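You operate a simulated robot arm through the tools that you are given. There is no shell and no other tool.

Carry out the task below with a simulated robot arm. There is one attempt and no reset: what you move stays moved.

TASK
Hang each coil on the hook that shows its length.

Only the result counts: the job must be done as asked and must still hold three seconds after the hand-in. Knocking over, shifting, dropping, spilling or breaking anything else fails it.

THE ROBOT
A 7-joint arm with a two-finger parallel gripper, fixed in place. Base frame: the origin is at the foot of the arm, x ahead of it, y to its left, z up. Readings come in m, rad, newtons and seconds.
With the tool pointing down near the work surface it reaches from about 0.1 to 0.46 m from the base axis. Its first joint turns from -2.007 to 2.007 rad. Payload 3.91 kg.
Tool frame: the origin (TCP) lies between the finger pads and is the grasp point; the fingertips stand 0.03 m ahead of it; z points along the fingers, y is the line along which they close. Largest opening 0.11 m; finger width 0.02, thickness 0.01; the body of the gripper, 0.048 by 0.112 m, starts 0.055 m behind the TCP.
Orientation is that of the tool frame in the base frame, as a unit quaternion [x, y, z, w]. With the fingers straight down and closing along the base's y, the tool's x points along the base's -x, its y along +y and its z along -z.

THE INTERFACE
- The arm moves only by the tool step_arm. Its argument "commands" is a list of rows, each a list of 7 numbers: the shift along the base's x, y, z in m, then the turn, a rotation vector about the base's x, y, z in rad, then the finger opening in m, from 0 to 0.11. In form: [[tx, ty, tz, rx, ry, rz, jaw], ...]. A call has 1 to 20 rows; each row shifts and turns the commanded pose from where the row before left it. Each row takes 0.2 s and may step no farther than 0.05 m and 0.15 rad from the row before; otherwise, or with a gripper value out of range, the whole call is refused. Where a pose cannot be reached the arm comes as near as it can. A force on the tool above 40 N (or 10 N above the force at the start of the call, whichever is more), or a blocked arm, ends the call early, and 0.2 s more pass. Each finger travels about 0.108 m/s and halts on what it meets, pressing with about 41 N; the grip force reading is that of the motor and also rises with nothing between the fingers. The clock runs only during rows and for 0.2 s after the last one: add rows that do not move to give the fingers time. It gives the time, the measured TCP pose, the force on the tool (base axes), the opening and the grip force at its end, in the units of the frame above (readings bear some noise), with the torque about the TCP (base axes, N m) and any sound that the robot's microphone picked up.
- Cameras (640 x 400 px; columns grow to the right, rows downward): "scene" is fixed at [0.0507, -0.6484, 1.8507]; the picture's right is [0.87, -0.49, 0.00], its down [-0.30, -0.55, -0.78] and it looks along [0.38, 0.68, -0.63] (base axes); focal length 322 px, centre (320, 200). "wrist" rides on the gripper at [0.072, 0.017, -0.103] in the tool frame; the picture's right is [-0.23, 0.97, 0.00], its down [-0.76, -0.18, -0.62] and it looks along [-0.61, -0.14, 0.78] (tool axes); focal length 222 px, centre (320, 200).
- camera(camera): a new picture of that camera. The clock stands still meanwhile.
- move_column(by): slides the trunk up (or, below 0, down) by that many m; the arm rides with it, the base frame stays. It gives what a move gives, with no picture.
- pixel_to_xyz(camera, pixels): for up to 12 pixels [column, row] of the newest picture of that camera ("zoom" is the newest enlarged one), the place [x, y, z] in the base frame of the surface seen there, good to about 0.003 m. The clock stands still meanwhile.
- enlarge(camera, box): a new picture of the part [left, top, right, bottom] of that camera's present view, enlarged. The clock stands still meanwhile.
- sign_off(): hands the job in; it is judged then, once.

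Leave the gripper open and the arm clear of the work at the hand-in unless told otherwise.

The tools are called by a JSON object that holds its "method" and its "body". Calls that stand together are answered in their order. step_arm: Moves the arm, as the interface text tells. Its arguments: {"type":"object","properties":{"commands":{"type":"array","items":{"type":"array","items":{"type":"number"}}}},"required":["commands"]} The other tools are called the same way: move_column (by) slides the trunk up or down; camera (camera) takes a picture; pixel_to_xyz (camera, pixels) gives the place of the surface under pixels of a picture; enlarge (camera, box) takes an enlarged picture of a part of a camera's view; sign_off () hands the job in.

At the start:

```text
clock: 0.0
eef_pos: [0.4422, 0.1609, 1.4955]
tcp_rot: [0.0, 1.0, -0.001, 0.0]
ft_force: [0.5, 0.0, 0.3]
wrist_torque: [0.02, -0.01, 0.02]
width: 0.1101
grasp_force: 0.0
trunk travel left (down, up): [-0.925, 0.065]
```

scene: 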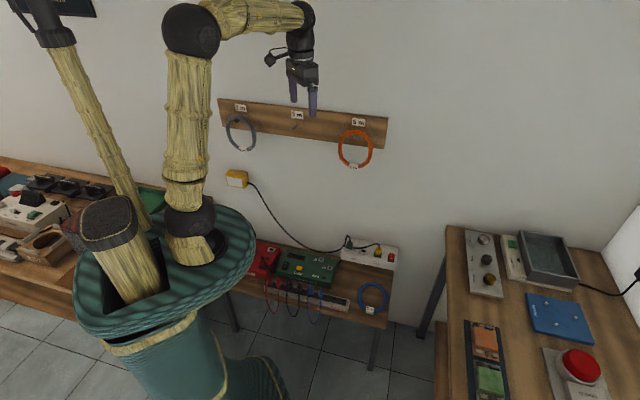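
wrist: 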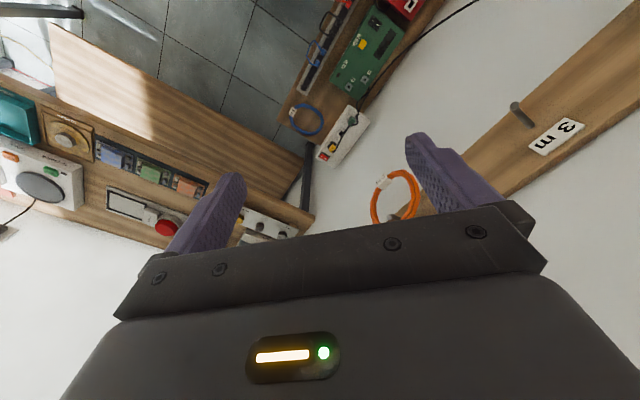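

I see a hook board on the wall with three labels, a grey coil hanging on the left, an orange coil on the right, and a blue coil on the bench at about (373,297). I'll enlarge these to read the labels.

{"method": "enlarge", "body": {"camera": "scene", "box": [210, 90, 400, 185]}}

{"method": "enlarge", "body": {"camera": "scene", "box": [330, 270, 410, 320]}}

{"method": "enlarge", "body": {"camera": "wrist", "box": [280, 0, 640, 225]}}

```text
3.37 times, centred on (305, 138) of scene
```

zoom: 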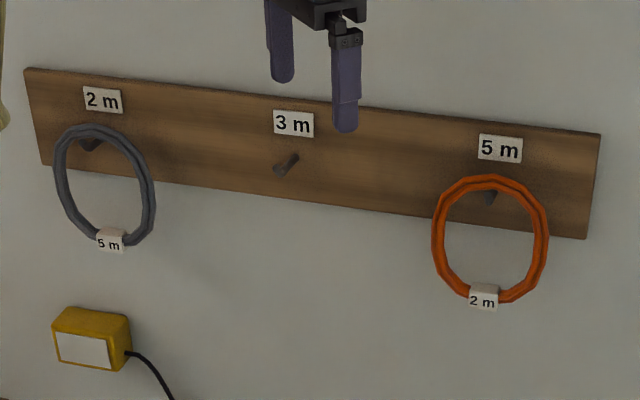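

```text
8.00 times, centred on (370, 295) of scene
```

zoom: 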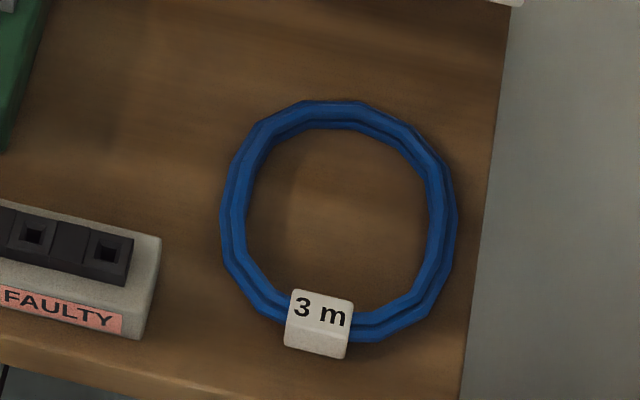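

```text
1.78 times, centred on (460, 112) of wrist
```

zoom: 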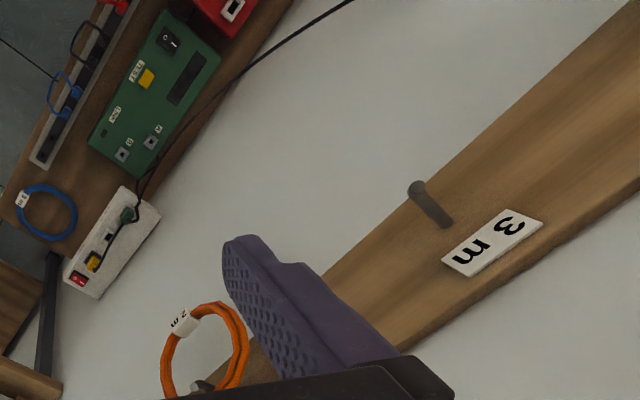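

The grey 5 m coil hangs on the 2 m hook. The orange 2 m coil hangs on the 5 m hook. The blue 3 m coil lies on the bench, and the 3 m hook in the middle is free. I'll use the middle hook as a buffer. First I'll enlarge the view again and measure the hooks and coils.

{"method": "enlarge", "body": {"camera": "scene", "box": [210, 90, 400, 185]}}

{"method": "pixel_to_xyz", "body": {"camera": "zoom", "pixels": [[280, 170], [295, 157], [85, 145], [98, 140], [490, 200], [88, 130], [54, 185], [151, 190], [110, 240], [490, 180], [436, 240], [544, 240]]}}

{"method": "pixel_to_xyz", "body": {"camera": "scene", "pixels": [[373, 283], [359, 297], [386, 297], [370, 310], [373, 296], [388, 322], [220, 98], [387, 118], [384, 147], [330, 200], [240, 178], [370, 250]]}}

```text
3.37 times, centred on (305, 138) of scene
```

zoom: 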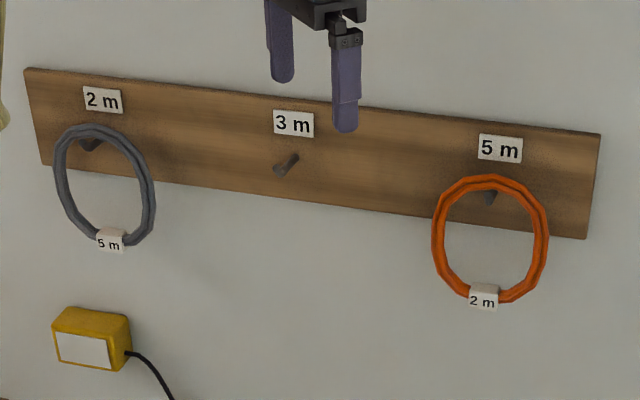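

```text
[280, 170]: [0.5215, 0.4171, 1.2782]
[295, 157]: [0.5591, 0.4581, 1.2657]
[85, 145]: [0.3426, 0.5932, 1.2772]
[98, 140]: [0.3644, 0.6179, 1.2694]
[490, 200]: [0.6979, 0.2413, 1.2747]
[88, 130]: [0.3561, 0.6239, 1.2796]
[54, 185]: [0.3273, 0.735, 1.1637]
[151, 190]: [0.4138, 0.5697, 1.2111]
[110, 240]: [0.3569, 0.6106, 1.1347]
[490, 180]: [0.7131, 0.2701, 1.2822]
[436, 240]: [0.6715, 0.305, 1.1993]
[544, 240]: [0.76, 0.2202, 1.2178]
```

```text
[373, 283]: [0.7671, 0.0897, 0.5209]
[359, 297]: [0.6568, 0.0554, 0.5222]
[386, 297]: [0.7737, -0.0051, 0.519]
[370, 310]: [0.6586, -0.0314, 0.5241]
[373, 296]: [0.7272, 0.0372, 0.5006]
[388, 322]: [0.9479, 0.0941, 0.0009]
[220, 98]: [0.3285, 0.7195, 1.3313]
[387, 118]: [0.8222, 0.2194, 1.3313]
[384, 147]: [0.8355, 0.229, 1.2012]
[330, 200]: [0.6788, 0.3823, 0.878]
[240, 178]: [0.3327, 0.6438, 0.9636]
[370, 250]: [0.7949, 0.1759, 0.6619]
```

Measurements, with n as distance toward the wall and t along the wall to the right:

- Board face is at n≈0.74.
- Hooks are at t≈-0.177, 0.074 and 0.323. Their tips are at n≈0.66, z≈1.278.
- The coils hang at n≈0.693, with their centres at z≈1.21.

The TCP is clear, above the board. Next I'll yaw 45° toward the wall while moving in front of the middle hook, then pitch the tool to horizontal.

{"method": "step_arm", "body": {"commands": [[0, 0.0105, 0, 0, 0, 0.1309, 0.06], [0, 0.0105, 0, 0, 0, 0.1309, 0.06], [0, 0.0105, 0, 0, 0, 0.1309, 0.06], [0, 0.0105, 0, 0, 0, 0.1309, 0.06], [0, 0.0105, 0, 0, 0, 0.1309, 0.06], [0, 0.0105, 0, 0, 0, 0.1309, 0.06], [0, 0.0105, 0, 0.10097, -0.10097, 0, 0.06], [0, 0.0105, 0, 0.10097, -0.10097, 0, 0.06], [0, 0.0105, 0, 0.10097, -0.10097, 0, 0.06], [0, 0.0105, 0, 0.10097, -0.10097, 0, 0.06], [0, 0.0105, 0, 0.10097, -0.10097, 0, 0.06]]}}

```text
clock: 2.4
eef_pos: [0.4436, 0.2775, 1.498]
tcp_rot: [-0.359, 0.865, 0.134, 0.323]
ft_force: [0.4, 0.7, -0.7]
wrist_torque: [-0.02, 0.0, 0.0]
width: 0.0601
grasp_force: 0.1
trunk travel left (down, up): [-0.925, 0.065]
```

The motion tracked well: yaw is done and pitch is about halfway. I'll finish the pitch and keep moving forward.

{"method": "step_arm", "body": {"commands": [[0, 0.0105, 0, 0.10097, -0.10097, 0, 0.06], [0, 0.0105, 0, 0.10097, -0.10097, 0, 0.06], [0, 0.0105, 0, 0.10097, -0.10097, 0, 0.06], [0, 0.0105, 0, 0.10097, -0.10097, 0, 0.06], [0, 0.0105, 0, 0.10097, -0.10097, 0, 0.06], [0, 0.0105, 0, 0.10097, -0.10097, 0, 0.06]]}}

{"method": "camera", "body": {"camera": "scene"}}

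{"method": "camera", "body": {"camera": "wrist"}}

```text
clock: 4.0
eef_pos: [0.4788, 0.2914, 1.4813]
tcp_rot: [-0.244, 0.706, 0.241, 0.619]
ft_force: [-0.5, 0.0, 0.9]
wrist_torque: [0.0, 0.03, -0.01]
width: 0.0601
grasp_force: 0.1
out of reach, approached as far as the arm can: row 3, 6
trunk travel left (down, up): [-0.925, 0.065]
stopped in row 6: the arm was blocked; the commanded pose is now the measured one
```

```text
taken
```

scene: 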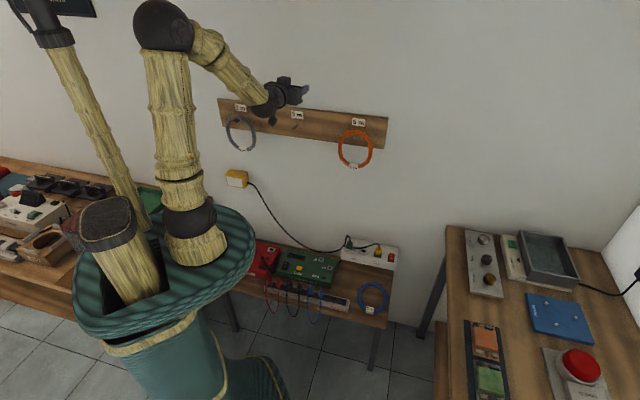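

```text
taken
```

wrist: 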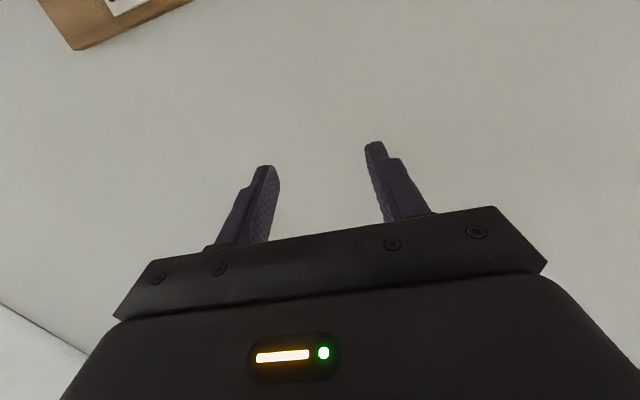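

The arm hit its wrist limit just short of horizontal. The forearm slopes steeply down because the shoulder is high compared with the TCP. I'll raise the TCP about 0.15 m relative to the shoulder and finish the rotation. After that I'll lower the column.

{"method": "step_arm", "body": {"commands": [[0, 0, 0.03, 0, 0, 0, 0.06], [0, 0, 0.03, 0, 0, 0, 0.06], [0, 0, 0.03, 0.013, -0.028, 0.021, 0.06], [0, 0, 0.03, 0.013, -0.028, 0.021, 0.06], [0, 0, 0.03, 0.013, -0.028, 0.021, 0.06], [0, 0, 0.0, 0.013, -0.028, 0.021, 0.06]]}}

```text
clock: 5.4
eef_pos: [0.4831, 0.2949, 1.6326]
tcp_rot: [-0.271, 0.654, 0.272, 0.652]
ft_force: [0.1, 0.0, -0.2]
wrist_torque: [0.0, 0.0, -0.01]
width: 0.0599
grasp_force: 0.1
trunk travel left (down, up): [-0.925, 0.065]
```

The tool is now horizontal and facing the wall at n≈0.55, with fingertips at 0.58. That is clear of the hook tips at 0.66. I'll lower the column 0.42 m to bring the tool to coil height.

{"method": "move_column", "body": {"by": -0.42}}

{"method": "camera", "body": {"camera": "scene"}}

{"method": "camera", "body": {"camera": "wrist"}}

```text
refused: -0.42 is not a number from -0.4 to 0.4
```

```text
taken
```

scene: 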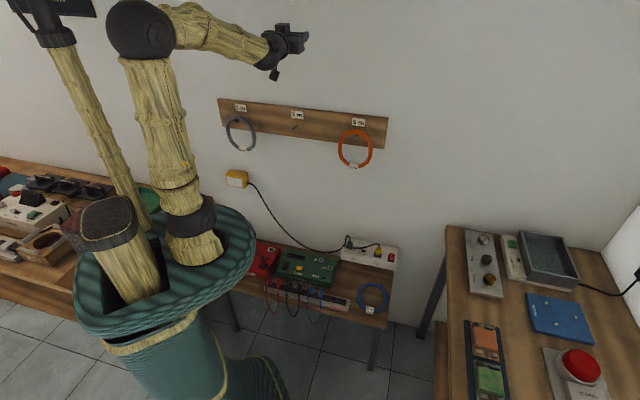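

```text
taken
```

wrist: 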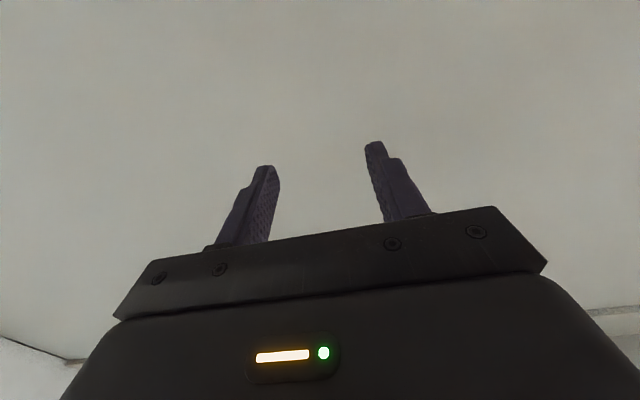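

A single column move is limited to 0.4 m. I'll lower by 0.40.

{"method": "move_column", "body": {"by": -0.4}}

{"method": "camera", "body": {"camera": "scene"}}

{"method": "camera", "body": {"camera": "wrist"}}

```text
clock: 9.2
eef_pos: [0.4837, 0.2939, 1.2332]
tcp_rot: [-0.271, 0.654, 0.272, 0.652]
ft_force: [0.1, 0.0, 0.1]
wrist_torque: [-0.01, 0.01, -0.03]
width: 0.0602
grasp_force: 0.1
trunk travel left (down, up): [-0.525, 0.465]
```

```text
taken
```

scene: 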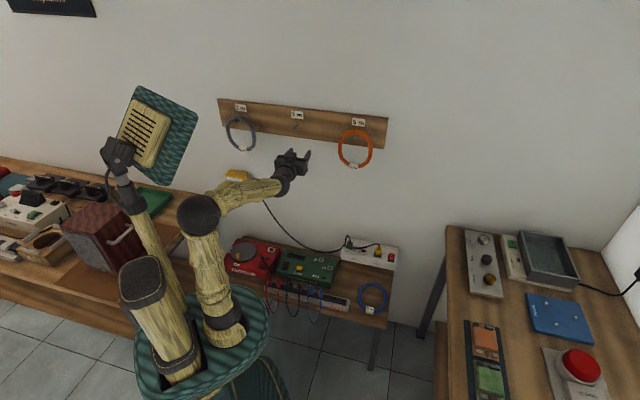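

```text
taken
```

wrist: 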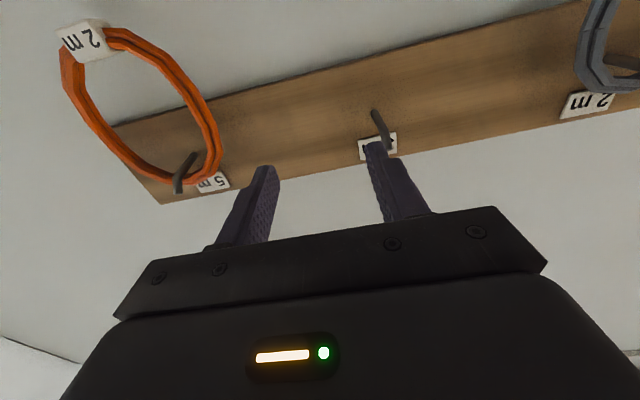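

The tool now faces the wall at z≈1.233. I'll zoom in on the hooks and coils from the wrist camera to see their shape.

{"method": "enlarge", "body": {"camera": "wrist", "box": [320, 60, 480, 160]}}

{"method": "enlarge", "body": {"camera": "wrist", "box": [40, 0, 280, 210]}}

{"method": "enlarge", "body": {"camera": "wrist", "box": [520, 0, 640, 130]}}

```text
4.00 times, centred on (400, 110) of wrist
```

zoom: 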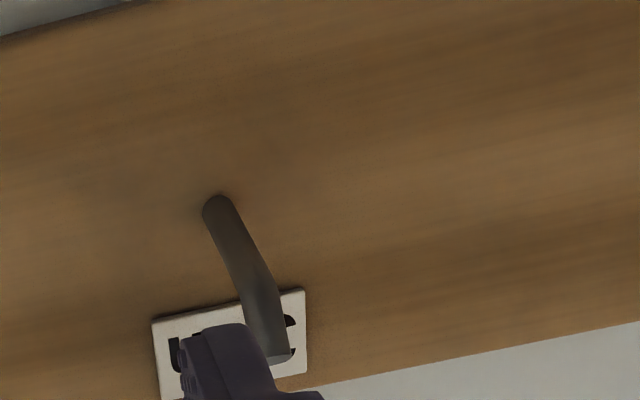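

```text
1.90 times, centred on (160, 105) of wrist
```

zoom: 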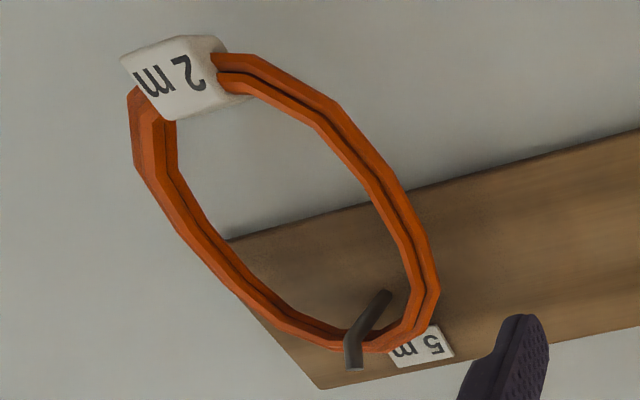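

```text
3.08 times, centred on (580, 65) of wrist
```

zoom: 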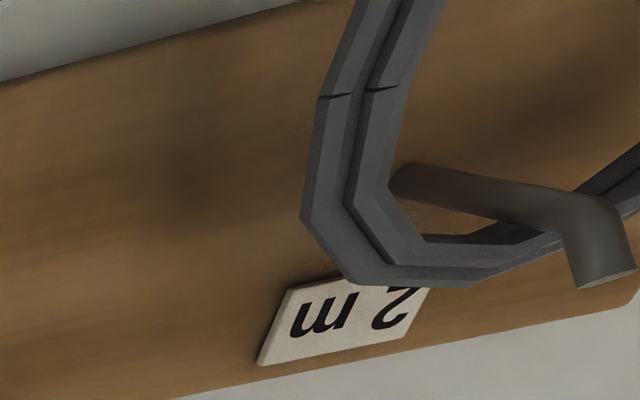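

Each hook has a straight shaft and an upturned tip. I'll measure the shaft root, bend and tip.

{"method": "enlarge", "body": {"camera": "wrist", "box": [520, 0, 640, 130]}}

{"method": "pixel_to_xyz", "body": {"camera": "zoom", "pixels": [[415, 185], [490, 200], [550, 205], [590, 225], [600, 270], [605, 285], [350, 265], [470, 265], [440, 280], [330, 200], [375, 160], [345, 200]]}}

{"method": "enlarge", "body": {"camera": "wrist", "box": [320, 60, 480, 160]}}

{"method": "pixel_to_xyz", "body": {"camera": "zoom", "pixels": [[217, 207], [235, 245], [250, 275], [262, 300], [268, 330], [275, 357], [283, 358]]}}

{"method": "enlarge", "body": {"camera": "wrist", "box": [40, 0, 280, 210]}}

{"method": "pixel_to_xyz", "body": {"camera": "zoom", "pixels": [[385, 300], [365, 325], [352, 345], [354, 365], [200, 85], [215, 75], [225, 75], [250, 65], [140, 130], [420, 240], [240, 290], [380, 200]]}}

```text
3.08 times, centred on (580, 65) of wrist
```

zoom: 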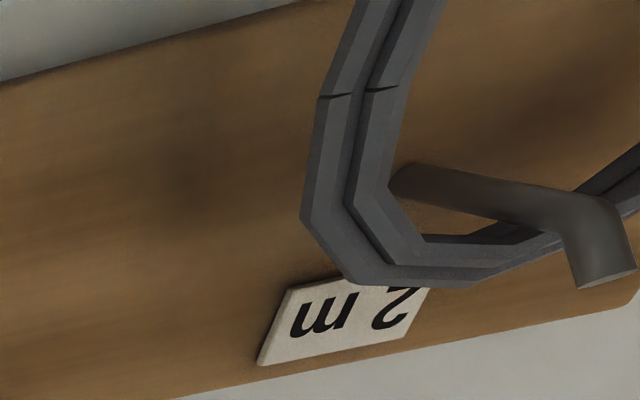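

```text
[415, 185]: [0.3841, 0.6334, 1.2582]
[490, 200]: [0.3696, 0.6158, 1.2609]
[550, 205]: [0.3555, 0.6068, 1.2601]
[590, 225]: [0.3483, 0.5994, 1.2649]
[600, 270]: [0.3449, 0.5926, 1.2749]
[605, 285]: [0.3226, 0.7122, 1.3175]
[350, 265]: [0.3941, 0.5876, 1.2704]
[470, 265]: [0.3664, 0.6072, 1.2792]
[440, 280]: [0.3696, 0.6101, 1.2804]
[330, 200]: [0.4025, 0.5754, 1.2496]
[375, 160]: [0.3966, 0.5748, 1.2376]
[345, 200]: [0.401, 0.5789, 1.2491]
```

```text
4.00 times, centred on (400, 110) of wrist
```

zoom: 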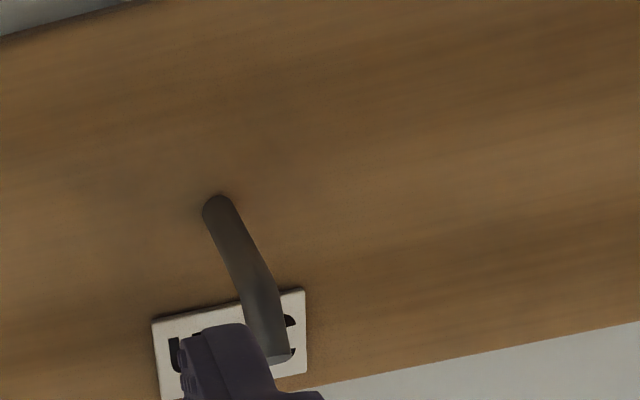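

```text
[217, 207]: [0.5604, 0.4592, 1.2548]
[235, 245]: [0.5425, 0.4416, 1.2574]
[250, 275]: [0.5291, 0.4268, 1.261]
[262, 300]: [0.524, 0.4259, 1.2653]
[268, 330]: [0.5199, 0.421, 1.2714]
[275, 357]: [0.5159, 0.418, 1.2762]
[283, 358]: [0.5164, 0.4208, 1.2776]
```

```text
1.90 times, centred on (160, 105) of wrist
```

zoom: 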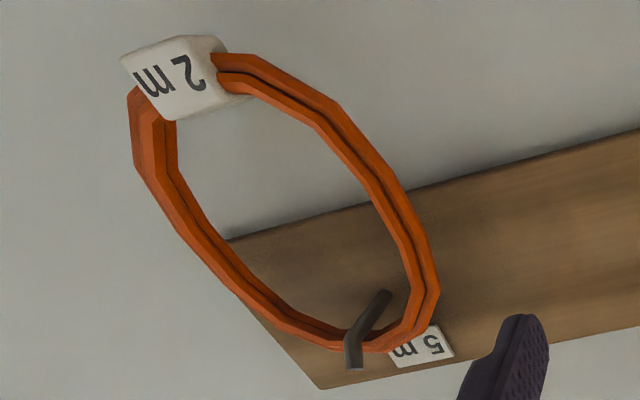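

```text
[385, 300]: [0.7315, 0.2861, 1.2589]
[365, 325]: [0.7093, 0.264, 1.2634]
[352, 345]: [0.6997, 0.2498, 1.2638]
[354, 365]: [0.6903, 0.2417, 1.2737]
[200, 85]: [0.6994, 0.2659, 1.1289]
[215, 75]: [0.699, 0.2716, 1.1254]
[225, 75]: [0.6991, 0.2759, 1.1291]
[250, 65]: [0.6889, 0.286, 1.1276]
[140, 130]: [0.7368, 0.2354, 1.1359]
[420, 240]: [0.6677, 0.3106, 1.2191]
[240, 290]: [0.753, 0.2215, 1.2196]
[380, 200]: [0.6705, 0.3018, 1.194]
```

Hook shafts sit at z≈1.263, with tips up to z≈1.28 at n≈0.66. So a coil needs about 0.03 m of lift to come off. I'll measure the grey coil more precisely in a scene zoom.

{"method": "enlarge", "body": {"camera": "scene", "box": [215, 100, 275, 165]}}

{"method": "enlarge", "body": {"camera": "scene", "box": [325, 110, 385, 180]}}

```text
6.15 times, centred on (245, 132) of scene
```

zoom: 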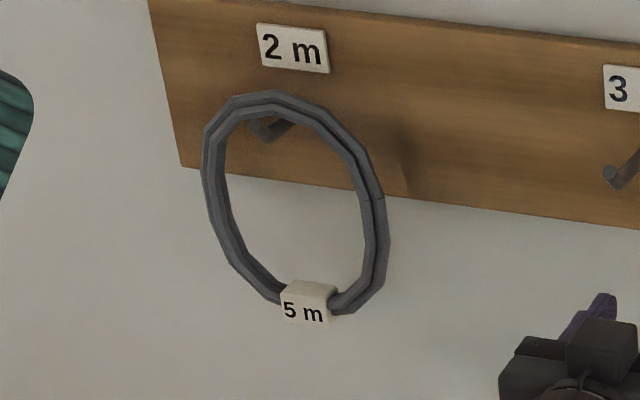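

```text
5.71 times, centred on (355, 145) of scene
```

zoom: 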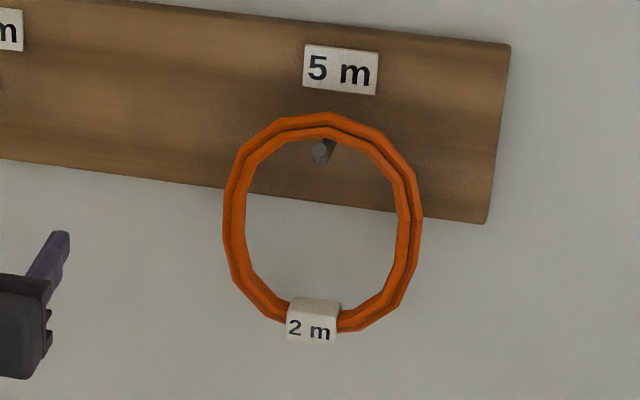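

{"method": "pixel_to_xyz", "body": {"camera": "zoom", "pixels": [[325, 120], [245, 155], [236, 190], [236, 220], [245, 270], [405, 165], [412, 200], [412, 235], [400, 275], [360, 318], [312, 330], [312, 310]]}}

{"method": "enlarge", "body": {"camera": "scene", "box": [215, 100, 275, 165]}}

{"method": "pixel_to_xyz", "body": {"camera": "zoom", "pixels": [[265, 98], [212, 140], [212, 180], [225, 220], [245, 265], [372, 170], [382, 210], [380, 245], [372, 280], [345, 305], [305, 312], [308, 290]]}}

```text
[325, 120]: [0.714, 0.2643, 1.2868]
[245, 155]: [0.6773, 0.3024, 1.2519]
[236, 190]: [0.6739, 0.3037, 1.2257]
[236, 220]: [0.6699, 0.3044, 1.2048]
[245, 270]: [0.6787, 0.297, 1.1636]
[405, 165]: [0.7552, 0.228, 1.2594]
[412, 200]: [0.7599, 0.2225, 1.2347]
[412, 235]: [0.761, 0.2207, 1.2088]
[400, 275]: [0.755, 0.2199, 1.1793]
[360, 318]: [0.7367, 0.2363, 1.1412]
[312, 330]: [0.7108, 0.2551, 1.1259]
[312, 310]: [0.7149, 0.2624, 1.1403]
```

```text
6.15 times, centred on (245, 132) of scene
```

zoom: 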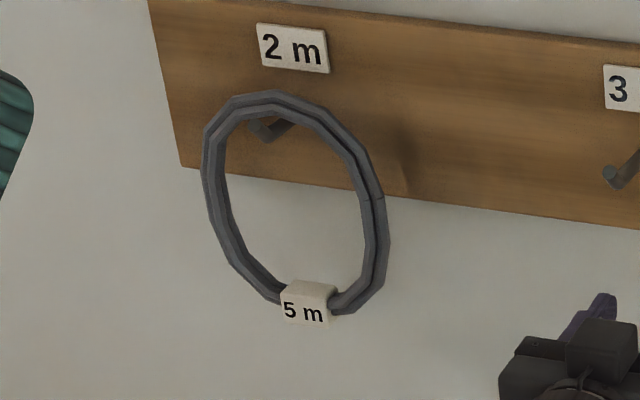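

```text
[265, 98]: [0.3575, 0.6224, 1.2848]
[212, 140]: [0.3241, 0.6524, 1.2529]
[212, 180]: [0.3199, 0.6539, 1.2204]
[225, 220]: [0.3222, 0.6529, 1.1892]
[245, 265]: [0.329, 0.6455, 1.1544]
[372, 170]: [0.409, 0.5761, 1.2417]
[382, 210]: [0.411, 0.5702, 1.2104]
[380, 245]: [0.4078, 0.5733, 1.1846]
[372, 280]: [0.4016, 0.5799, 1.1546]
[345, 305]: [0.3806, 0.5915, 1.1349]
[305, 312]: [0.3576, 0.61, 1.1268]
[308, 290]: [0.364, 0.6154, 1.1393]
```

The coils are slightly oval, with side tubes about ±0.062 m from the hook. The grey coil's right side is at t≈-0.112, n≈0.694, z≈1.205. I'll move to a pre-grasp point in front of it at n=0.60, fingers 0.06 m apart.

{"method": "step_arm", "body": {"commands": [[-0.0173, 0.0262, -0.0035, 0, 0, 0, 0.06], [-0.0173, 0.0262, -0.0035, 0, 0, 0, 0.06], [-0.0173, 0.0262, -0.0035, 0, 0, 0, 0.06], [-0.0173, 0.0262, -0.0035, 0, 0, 0, 0.06], [-0.0173, 0.0262, -0.0035, 0, 0, 0, 0.06], [-0.0173, 0.0262, -0.0035, 0, 0, 0, 0.06], [-0.0173, 0.0262, -0.0035, 0, 0, 0, 0.06], [-0.0173, 0.0262, -0.0035, 0, 0, 0, 0.06]]}}

{"method": "camera", "body": {"camera": "wrist"}}

{"method": "enlarge", "body": {"camera": "scene", "box": [200, 90, 300, 200]}}

```text
clock: 11.0
eef_pos: [0.399, 0.4414, 1.2555]
tcp_rot: [-0.27, 0.658, 0.278, 0.645]
ft_force: [-0.7, 0.6, 0.0]
wrist_torque: [-0.02, -0.01, 0.0]
width: 0.0599
grasp_force: 0.1
out of reach, approached as far as the arm can: row 2, 3, 6, 7, 8
trunk travel left (down, up): [-0.525, 0.465]
```

```text
taken
```

wrist: 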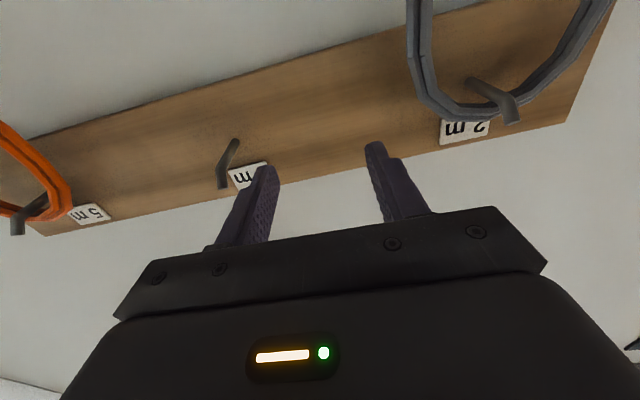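

```text
3.64 times, centred on (250, 145) of scene
```

zoom: 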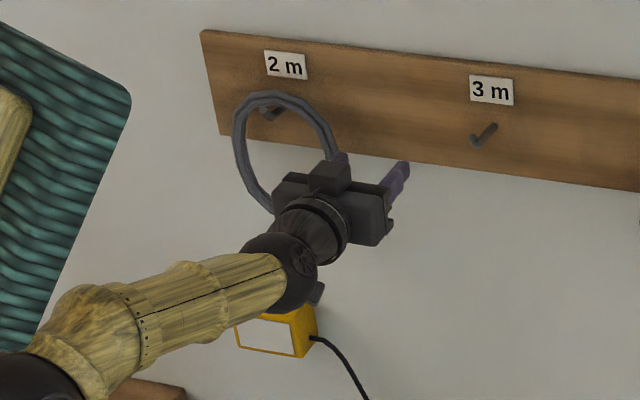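

The arm stopped short (z 1.2555 instead of 1.205). It is at the wrist limit again because the shoulder is too high. I'll raise the commanded pose 0.15 m, then lower the column by the same amount so the arm works higher relative to its shoulder.

{"method": "step_arm", "body": {"commands": [[0, 0, 0.04, 0, 0, 0, 0.06], [0, 0, 0.04, 0, 0, 0, 0.06], [0, 0, 0.04, 0, 0, 0, 0.06], [0, 0, 0.03, 0, 0, 0, 0.06], [0, 0, 0, 0, 0, 0, 0.06]]}}

```text
clock: 12.2
eef_pos: [0.3956, 0.4423, 1.4041]
tcp_rot: [-0.269, 0.655, 0.271, 0.652]
ft_force: [0.7, 0.0, 1.3]
wrist_torque: [0.03, -0.01, -0.01]
width: 0.0599
grasp_force: 0.1
trunk travel left (down, up): [-0.525, 0.465]
```

The arm is at z=1.404 and tracking properly again. I'll lower the column 0.2 m to bring the TCP back to z≈1.204, with n≈0.593 clear of the hooks.

{"method": "move_column", "body": {"by": -0.2}}

```text
clock: 14.4
eef_pos: [0.3959, 0.4442, 1.2042]
tcp_rot: [-0.271, 0.654, 0.272, 0.652]
ft_force: [-0.2, 0.3, 0.2]
wrist_torque: [0.01, 0.02, 0.0]
width: 0.06
grasp_force: 0.0
trunk travel left (down, up): [-0.325, 0.665]
```

I'm at z=1.204. Now I'll shift left along the wall so the fingers are centred on the grey coil's right side at t≈-0.112.

{"method": "step_arm", "body": {"commands": [[-0.0169, 0.0198, 0, 0, 0, 0, 0.06], [-0.0169, 0.0198, 0, 0, 0, 0, 0.06], [-0.0169, 0.0198, 0, 0, 0, 0, 0.06], [0, 0, 0, 0, 0, 0, 0.06]]}}

{"method": "camera", "body": {"camera": "wrist"}}

{"method": "enlarge", "body": {"camera": "scene", "box": [200, 90, 300, 200]}}

```text
clock: 15.4
eef_pos: [0.3465, 0.5017, 1.2046]
tcp_rot: [-0.27, 0.654, 0.271, 0.652]
ft_force: [-0.2, 0.2, 0.1]
wrist_torque: [0.0, 0.0, -0.02]
width: 0.0598
grasp_force: 0.1
trunk travel left (down, up): [-0.325, 0.665]
```

```text
taken
```

wrist: 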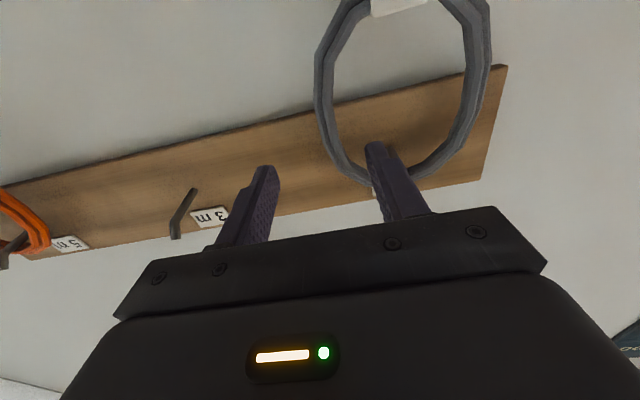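

```text
3.64 times, centred on (250, 145) of scene
```

zoom: 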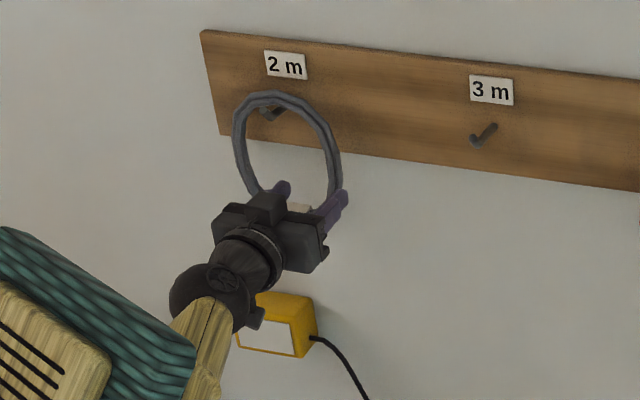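

The fingers straddle the coil's right side tube: inner finger toward the hole, outer finger to the right. I'll advance 0.093 m toward the wall.

{"method": "step_arm", "body": {"commands": [[0.0161, 0.0168, 0, 0, 0, 0, 0.06], [0.0161, 0.0168, 0, 0, 0, 0, 0.06], [0.0161, 0.0168, 0, 0, 0, 0, 0.06], [0.0161, 0.0168, 0, 0, 0, 0, 0.06], [0, 0, 0, 0, 0, 0, 0.06]]}}

{"method": "camera", "body": {"camera": "wrist"}}

{"method": "enlarge", "body": {"camera": "scene", "box": [200, 90, 300, 200]}}

```text
clock: 16.6
eef_pos: [0.3984, 0.5423, 1.197]
tcp_rot: [-0.271, 0.654, 0.273, 0.652]
ft_force: [-0.7, 0.7, -0.2]
wrist_torque: [-0.01, 0.0, -0.03]
width: 0.0598
grasp_force: 0.0
out of reach, approached as far as the arm can: row 3, 4
trunk travel left (down, up): [-0.325, 0.665]
```

```text
taken
```

wrist: 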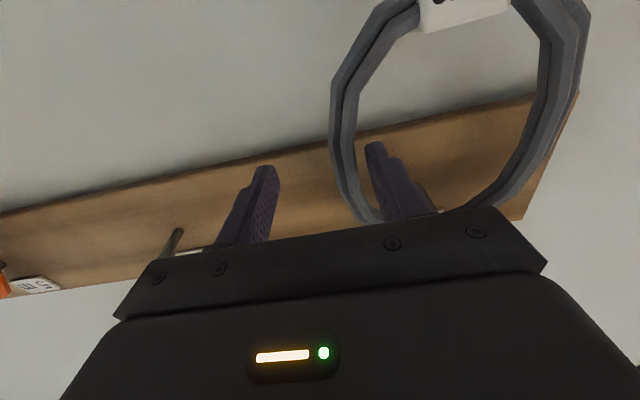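

```text
3.64 times, centred on (250, 145) of scene
```

zoom: 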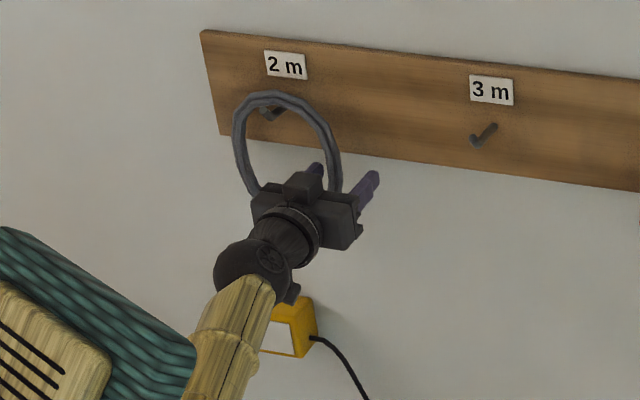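

The arm reached only n≈0.665, so with the shoulder this low it is at full extension. I need a column height in between. I'll take a full scene picture and measure the arm's joint positions to choose it.

{"method": "camera", "body": {"camera": "scene"}}

```text
taken
```

scene: 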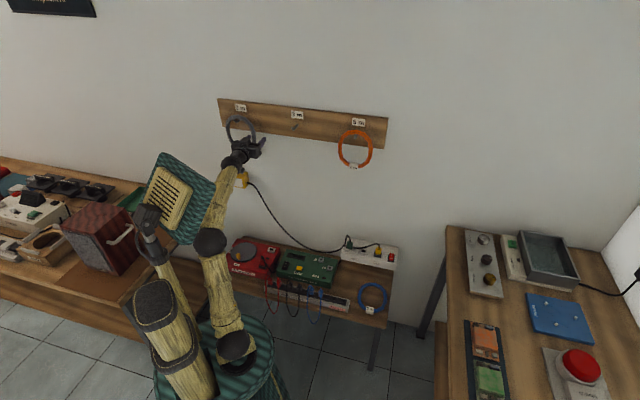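

{"method": "pixel_to_xyz", "body": {"camera": "scene", "pixels": [[235, 345], [243, 365], [218, 280], [212, 241], [208, 235], [222, 200], [228, 180], [236, 158], [241, 150], [190, 175], [205, 200], [180, 240]]}}

```text
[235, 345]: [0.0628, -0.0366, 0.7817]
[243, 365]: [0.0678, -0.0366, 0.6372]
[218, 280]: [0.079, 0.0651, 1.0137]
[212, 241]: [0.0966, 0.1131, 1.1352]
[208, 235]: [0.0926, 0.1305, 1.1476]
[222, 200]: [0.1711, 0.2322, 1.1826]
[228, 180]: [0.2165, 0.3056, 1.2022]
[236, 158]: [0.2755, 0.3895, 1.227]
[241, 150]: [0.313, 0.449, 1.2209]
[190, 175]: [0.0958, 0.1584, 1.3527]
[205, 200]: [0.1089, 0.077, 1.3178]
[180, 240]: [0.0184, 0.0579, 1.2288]
```

My estimates from that picture: upper arm ≈0.40 m, forearm ≈0.345 m, wrist to TCP ≈0.17 m. Keeping the tool level puts the wrist nearly in line with the forearm, which is the bad region. Pitching the tool about 35° down keeps the wrist well bent, and the fingers can still close sideways on the coil's vertical side. First I'll back straight out from the coil.

{"method": "step_arm", "body": {"commands": [[-0.0155, -0.0155, 0, 0, 0, 0, 0.06], [-0.0155, -0.0155, 0, 0, 0, 0, 0.06], [-0.0155, -0.0155, 0, 0, 0, 0, 0.06], [-0.0155, -0.0155, 0, 0, 0, 0, 0.06], [0, 0, 0, 0, 0, 0, 0.06]]}}

```text
clock: 17.8
eef_pos: [0.3343, 0.4827, 1.1969]
tcp_rot: [-0.27, 0.655, 0.271, 0.652]
ft_force: [-0.5, 0.4, 0.2]
wrist_torque: [-0.02, 0.03, -0.01]
width: 0.06
grasp_force: 0.0
trunk travel left (down, up): [-0.325, 0.665]
```

I'm backed out to n=0.578. Now I'll pitch the tool down 35° in place.

{"method": "step_arm", "body": {"commands": [[0, 0, 0, -0.0864, 0.0864, 0, 0.06], [0, 0, 0, -0.0864, 0.0864, 0, 0.06], [0, 0, 0, -0.0864, 0.0864, 0, 0.06], [0, 0, 0, -0.0864, 0.0864, 0, 0.06], [0, 0, 0, -0.0864, 0.0864, 0, 0.06], [0, 0, 0, 0, 0, 0, 0.06]]}}

{"method": "move_column", "body": {"by": 0.25}}

{"method": "camera", "body": {"camera": "scene"}}

```text
clock: 19.2
eef_pos: [0.3031, 0.4614, 1.1688]
tcp_rot: [-0.333, 0.806, 0.188, 0.452]
ft_force: [-0.3, -0.3, 0.8]
wrist_torque: [0.0, 0.03, -0.01]
width: 0.0601
grasp_force: 0.1
out of reach, approached as far as the arm can: row 4, 5
trunk travel left (down, up): [-0.325, 0.665]
```

```text
clock: 21.8
eef_pos: [0.3038, 0.4602, 1.4181]
tcp_rot: [-0.332, 0.807, 0.187, 0.452]
ft_force: [0.2, -0.5, -0.1]
wrist_torque: [0.0, -0.02, 0.0]
width: 0.0602
grasp_force: 0.1
trunk travel left (down, up): [-0.575, 0.415]
```

```text
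taken
```

scene: 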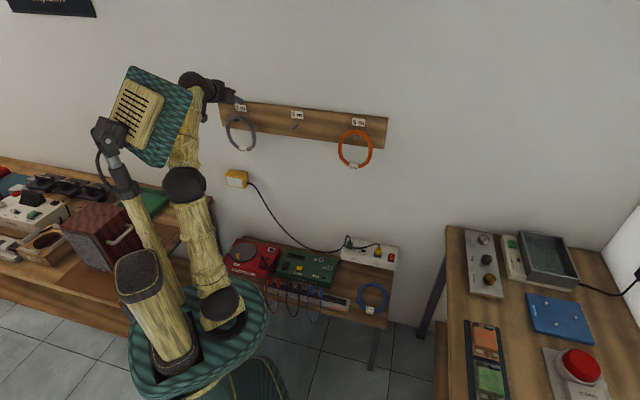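

The extension limit is about 0.67 m from shoulder to wrist. The column is now 0.25 m higher, which suits this pose, and the tool is pitched about 31.5° down. I'll lower the TCP to z≈1.17 at n≈0.575, in front of the grey coil's lower right side.

{"method": "step_arm", "body": {"commands": [[0.0023, 0.0038, -0.031, 0, 0, 0, 0.06], [0.0023, 0.0038, -0.031, 0, 0, 0, 0.06], [0.0023, 0.0038, -0.031, 0, 0, 0, 0.06], [0.0023, 0.0038, -0.031, 0, 0, 0, 0.06], [0.0023, 0.0038, -0.031, 0, 0, 0, 0.06], [0.0023, 0.0038, -0.031, 0, 0, 0, 0.06], [0.0023, 0.0038, -0.031, 0, 0, 0, 0.06], [0.0023, 0.0038, -0.031, 0, 0, 0, 0.06], [0, 0, 0, 0, 0, 0, 0.06]]}}

{"method": "camera", "body": {"camera": "wrist"}}

{"method": "camera", "body": {"camera": "scene"}}

```text
clock: 23.8
eef_pos: [0.3232, 0.4926, 1.1705]
tcp_rot: [-0.333, 0.806, 0.188, 0.452]
ft_force: [0.3, 0.7, 0.0]
wrist_torque: [0.0, 0.0, 0.0]
width: 0.0599
grasp_force: 0.1
trunk travel left (down, up): [-0.575, 0.415]
```

```text
taken
```

wrist: 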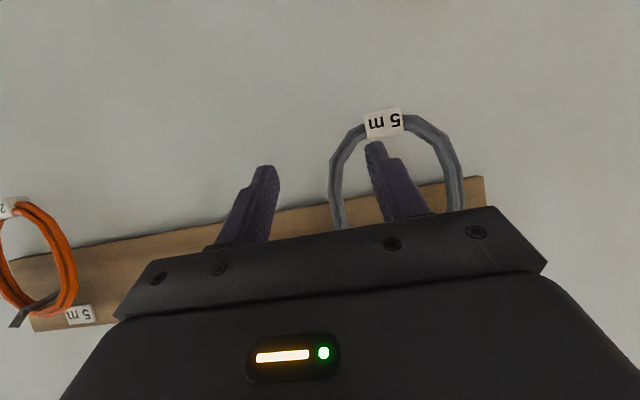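

```text
taken
```

scene: 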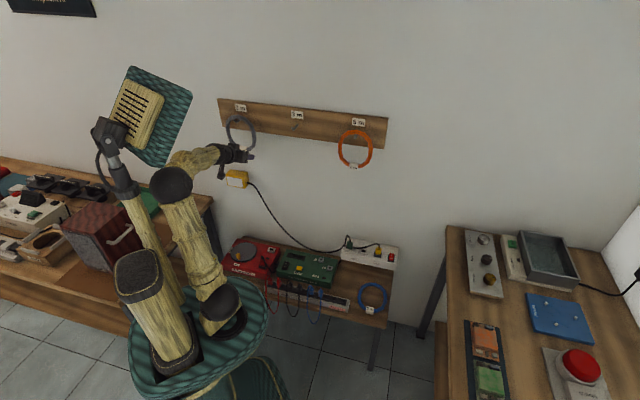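

Everything tracked. The TCP is at n=0.577, t=-0.120, z=1.1705. I'll advance horizontally 0.117 m to n≈0.694.

{"method": "step_arm", "body": {"commands": [[0.0165, 0.0165, 0, 0, 0, 0, 0.06], [0.0165, 0.0165, 0, 0, 0, 0, 0.06], [0.0165, 0.0165, 0, 0, 0, 0, 0.06], [0.0165, 0.0165, 0, 0, 0, 0, 0.06], [0.0165, 0.0165, 0, 0, 0, 0, 0.06], [0, 0, 0, 0, 0, 0, 0.06]]}}

{"method": "camera", "body": {"camera": "wrist"}}

{"method": "enlarge", "body": {"camera": "scene", "box": [200, 90, 300, 190]}}

```text
clock: 25.2
eef_pos: [0.3817, 0.5243, 1.1848]
tcp_rot: [-0.332, 0.807, 0.186, 0.452]
ft_force: [-0.4, 0.6, 0.7]
wrist_torque: [-0.04, 0.0, 0.01]
width: 0.0601
grasp_force: 0.0
out of reach, approached as far as the arm can: row 3, 4, 5
trunk travel left (down, up): [-0.575, 0.415]
```

```text
taken
```

wrist: 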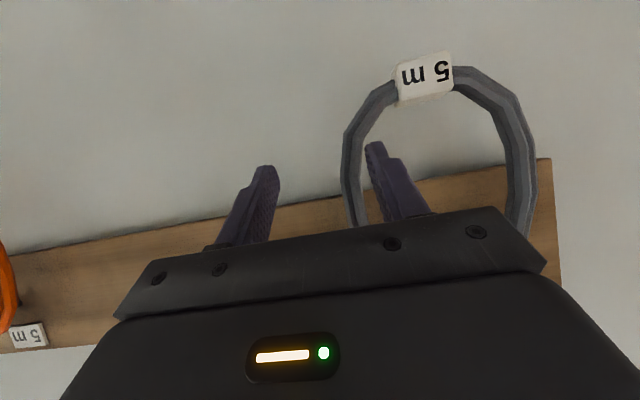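

```text
4.00 times, centred on (250, 140) of scene
```

zoom: 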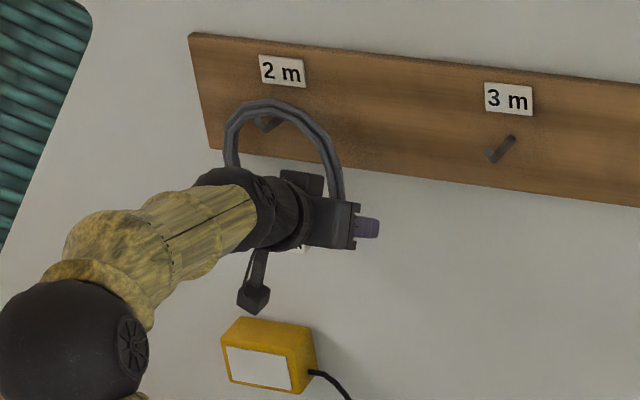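

The arm stopped at n≈0.64, deviating right and up, and nothing was touched (forces ≈0). I'll measure the arm's joint positions again to see which limit is acting.

{"method": "camera", "body": {"camera": "scene"}}

{"method": "enlarge", "body": {"camera": "scene", "box": [110, 130, 290, 350]}}

```text
taken
```

scene: 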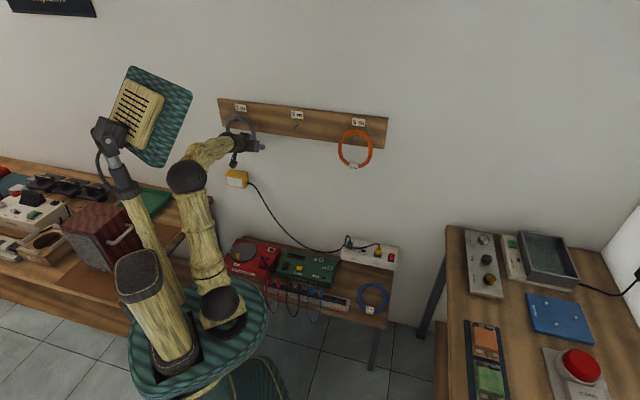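

```text
1.82 times, centred on (200, 240) of scene
```

zoom: 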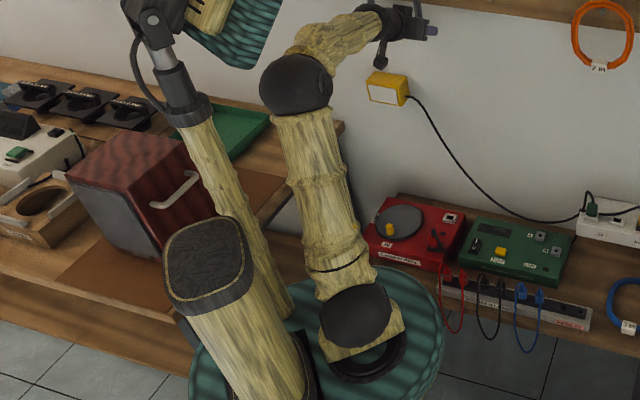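

{"method": "pixel_to_xyz", "body": {"camera": "scene", "pixels": [[221, 303], [235, 322], [187, 176], [210, 150], [231, 143], [240, 143], [205, 225], [212, 260], [228, 330], [245, 315]]}}

{"method": "pixel_to_xyz", "body": {"camera": "zoom", "pixels": [[355, 315], [295, 85], [375, 30], [400, 25], [380, 60], [330, 45], [365, 345], [325, 255]]}}

```text
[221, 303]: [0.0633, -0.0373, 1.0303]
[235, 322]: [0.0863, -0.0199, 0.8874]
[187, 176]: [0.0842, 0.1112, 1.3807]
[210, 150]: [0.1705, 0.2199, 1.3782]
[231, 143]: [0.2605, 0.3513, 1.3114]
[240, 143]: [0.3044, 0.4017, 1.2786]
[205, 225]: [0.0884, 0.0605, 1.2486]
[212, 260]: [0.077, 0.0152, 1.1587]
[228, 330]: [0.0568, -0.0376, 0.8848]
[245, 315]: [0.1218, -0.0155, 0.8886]
```

```text
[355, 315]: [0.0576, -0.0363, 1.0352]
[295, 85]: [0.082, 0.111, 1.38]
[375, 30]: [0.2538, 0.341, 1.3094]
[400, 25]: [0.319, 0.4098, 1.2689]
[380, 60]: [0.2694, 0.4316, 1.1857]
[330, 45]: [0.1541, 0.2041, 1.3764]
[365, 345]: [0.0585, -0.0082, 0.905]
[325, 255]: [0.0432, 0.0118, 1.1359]
```

Geometry check: the tool is only about 21° off the forearm line, near the wrist singularity, while the elbow is not at its limit. I need the forearm higher, which means a slightly lower column and a little more pitch. I'll back out, pitch to about −36°, raise the TCP 0.065 m, and drop the column 0.08 m.

{"method": "step_arm", "body": {"commands": [[-0.0223, -0.0096, 0.02, 0, 0, 0, 0.06], [-0.0223, -0.0096, 0.02, -0.0283, 0.0283, 0, 0.06], [0, 0, 0.025, -0.0283, 0.0283, 0, 0.06], [0, 0, 0, 0, 0, 0, 0.06]]}}

{"method": "move_column", "body": {"by": -0.08}}

```text
clock: 26.2
eef_pos: [0.3379, 0.5068, 1.2469]
tcp_rot: [-0.341, 0.823, 0.175, 0.419]
ft_force: [0.5, -1.0, 0.0]
wrist_torque: [-0.05, -0.02, 0.01]
width: 0.0599
grasp_force: 0.1
trunk travel left (down, up): [-0.575, 0.415]
```

```text
clock: 27.4
eef_pos: [0.3376, 0.5071, 1.1672]
tcp_rot: [-0.34, 0.823, 0.175, 0.42]
ft_force: [0.9, 0.3, 0.2]
wrist_torque: [-0.02, 0.0, 0.0]
width: 0.06
grasp_force: 0.0
trunk travel left (down, up): [-0.495, 0.495]
```

I'm at n=0.597, t=-0.120, z=1.167. I'll advance 0.096 m toward the wall in small steps.

{"method": "step_arm", "body": {"commands": [[0.0113, 0.0113, 0, 0, 0, 0, 0.06], [0.0113, 0.0113, 0, 0, 0, 0, 0.06], [0.0113, 0.0113, 0, 0, 0, 0, 0.06], [0.0113, 0.0113, 0, 0, 0, 0, 0.06], [0.0113, 0.0113, 0, 0, 0, 0, 0.06], [0.0113, 0.0113, 0, 0, 0, 0, 0.06], [0, 0, 0, 0, 0, 0, 0.06]]}}

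{"method": "camera", "body": {"camera": "wrist"}}

{"method": "enlarge", "body": {"camera": "scene", "box": [200, 90, 300, 190]}}

```text
clock: 28.9
eef_pos: [0.3422, 0.5345, 1.1418]
tcp_rot: [-0.338, 0.823, 0.173, 0.423]
ft_force: [0.2, 0.4, 0.2]
wrist_torque: [-0.04, -0.01, -0.03]
width: 0.0601
grasp_force: 0.1
out of reach, approached as far as the arm can: row 1, 2, 3, 4, 5, 6
trunk travel left (down, up): [-0.495, 0.495]
```

```text
taken
```

wrist: 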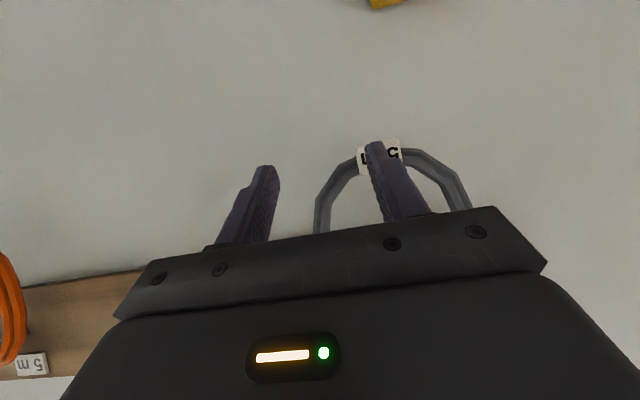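

```text
4.00 times, centred on (250, 140) of scene
```

zoom: 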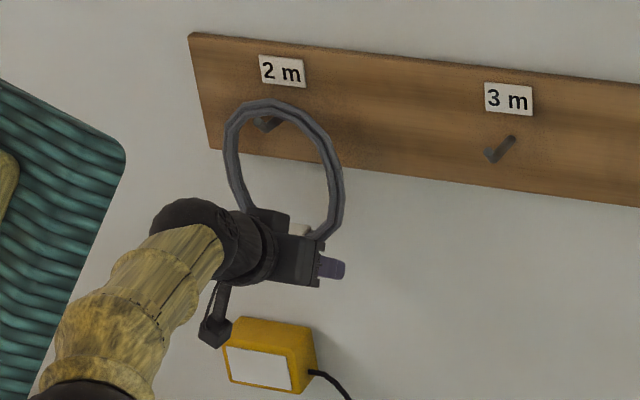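

Now it's stuck again, drifting down and left. I'll measure the arm's posture once more before moving.

{"method": "enlarge", "body": {"camera": "scene", "box": [130, 130, 290, 350]}}

```text
1.82 times, centred on (210, 240) of scene
```

zoom: 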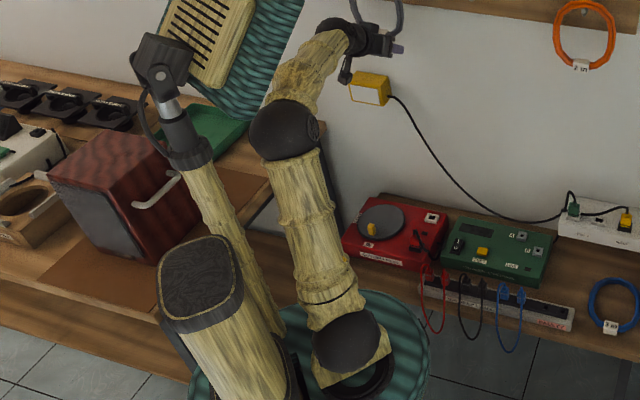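

{"method": "pixel_to_xyz", "body": {"camera": "zoom", "pixels": [[345, 340], [284, 130], [315, 65], [340, 35], [355, 35], [378, 42], [318, 130], [355, 370], [345, 390], [200, 270], [190, 60], [300, 250]]}}

```text
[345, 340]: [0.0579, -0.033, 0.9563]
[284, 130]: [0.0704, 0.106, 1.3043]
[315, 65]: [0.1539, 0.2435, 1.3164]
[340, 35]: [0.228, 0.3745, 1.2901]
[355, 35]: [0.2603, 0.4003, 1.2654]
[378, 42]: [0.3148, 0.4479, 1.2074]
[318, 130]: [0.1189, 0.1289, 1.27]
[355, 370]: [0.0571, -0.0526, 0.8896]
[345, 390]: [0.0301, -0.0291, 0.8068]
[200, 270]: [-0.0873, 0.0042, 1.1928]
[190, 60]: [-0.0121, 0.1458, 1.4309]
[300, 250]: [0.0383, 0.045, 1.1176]
```

Wrist and elbow angles look moderate here, so the cause isn't clear. The robot's head panel is very near the elbow, so I'll measure it to check for self-interference.

{"method": "pixel_to_xyz", "body": {"camera": "zoom", "pixels": [[240, 110], [262, 92], [285, 45], [298, 10], [222, 92], [205, 75], [215, 40], [270, 120], [256, 130], [300, 108], [180, 130], [205, 155]]}}

{"method": "enlarge", "body": {"camera": "scene", "box": [160, 110, 280, 210]}}

```text
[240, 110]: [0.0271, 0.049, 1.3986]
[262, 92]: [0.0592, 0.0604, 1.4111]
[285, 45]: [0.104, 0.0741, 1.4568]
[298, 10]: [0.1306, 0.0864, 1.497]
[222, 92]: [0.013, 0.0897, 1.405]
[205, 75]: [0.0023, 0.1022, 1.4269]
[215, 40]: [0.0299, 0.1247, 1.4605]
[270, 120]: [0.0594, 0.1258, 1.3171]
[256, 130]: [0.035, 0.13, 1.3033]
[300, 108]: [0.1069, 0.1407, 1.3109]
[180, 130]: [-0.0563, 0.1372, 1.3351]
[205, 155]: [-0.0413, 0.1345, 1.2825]
```

```text
4.00 times, centred on (220, 160) of scene
```

zoom: 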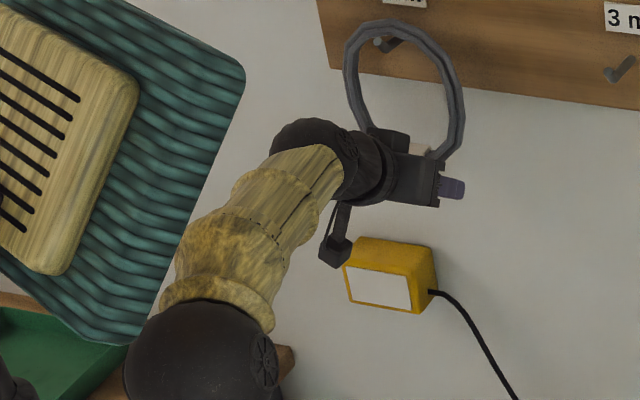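

The gap between elbow and head is about 6 cm, so there's no contact. In every stuck pose the upper arm leans only about 22–24° from vertical, which suggests a shoulder-lean limit. I'll look closely at how the arm base is mounted.

{"method": "enlarge", "body": {"camera": "scene", "box": [160, 250, 290, 400]}}

{"method": "pixel_to_xyz", "body": {"camera": "zoom", "pixels": [[320, 150], [340, 200], [370, 240], [300, 260], [420, 200], [410, 260], [330, 290], [450, 150], [250, 150], [380, 320], [300, 60], [345, 60]]}}

```text
2.67 times, centred on (225, 325) of scene
```

zoom: 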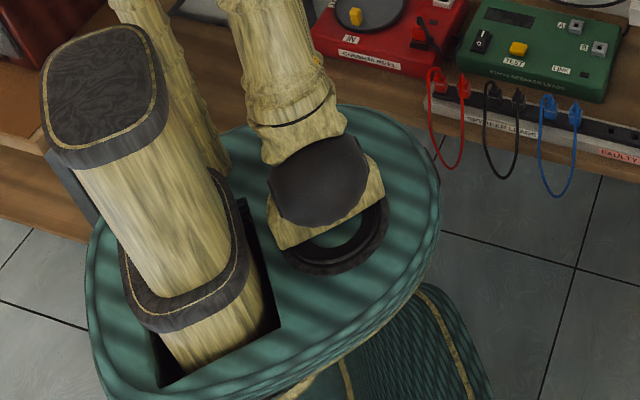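

```text
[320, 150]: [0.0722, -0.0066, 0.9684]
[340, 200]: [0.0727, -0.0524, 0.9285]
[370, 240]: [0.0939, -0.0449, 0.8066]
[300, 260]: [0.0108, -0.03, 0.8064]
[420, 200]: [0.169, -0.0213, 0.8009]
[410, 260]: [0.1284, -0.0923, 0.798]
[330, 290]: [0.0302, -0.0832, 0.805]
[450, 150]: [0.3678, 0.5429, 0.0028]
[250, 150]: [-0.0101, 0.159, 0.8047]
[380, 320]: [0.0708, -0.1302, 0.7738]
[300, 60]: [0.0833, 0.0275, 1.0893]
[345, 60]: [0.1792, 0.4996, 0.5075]
```

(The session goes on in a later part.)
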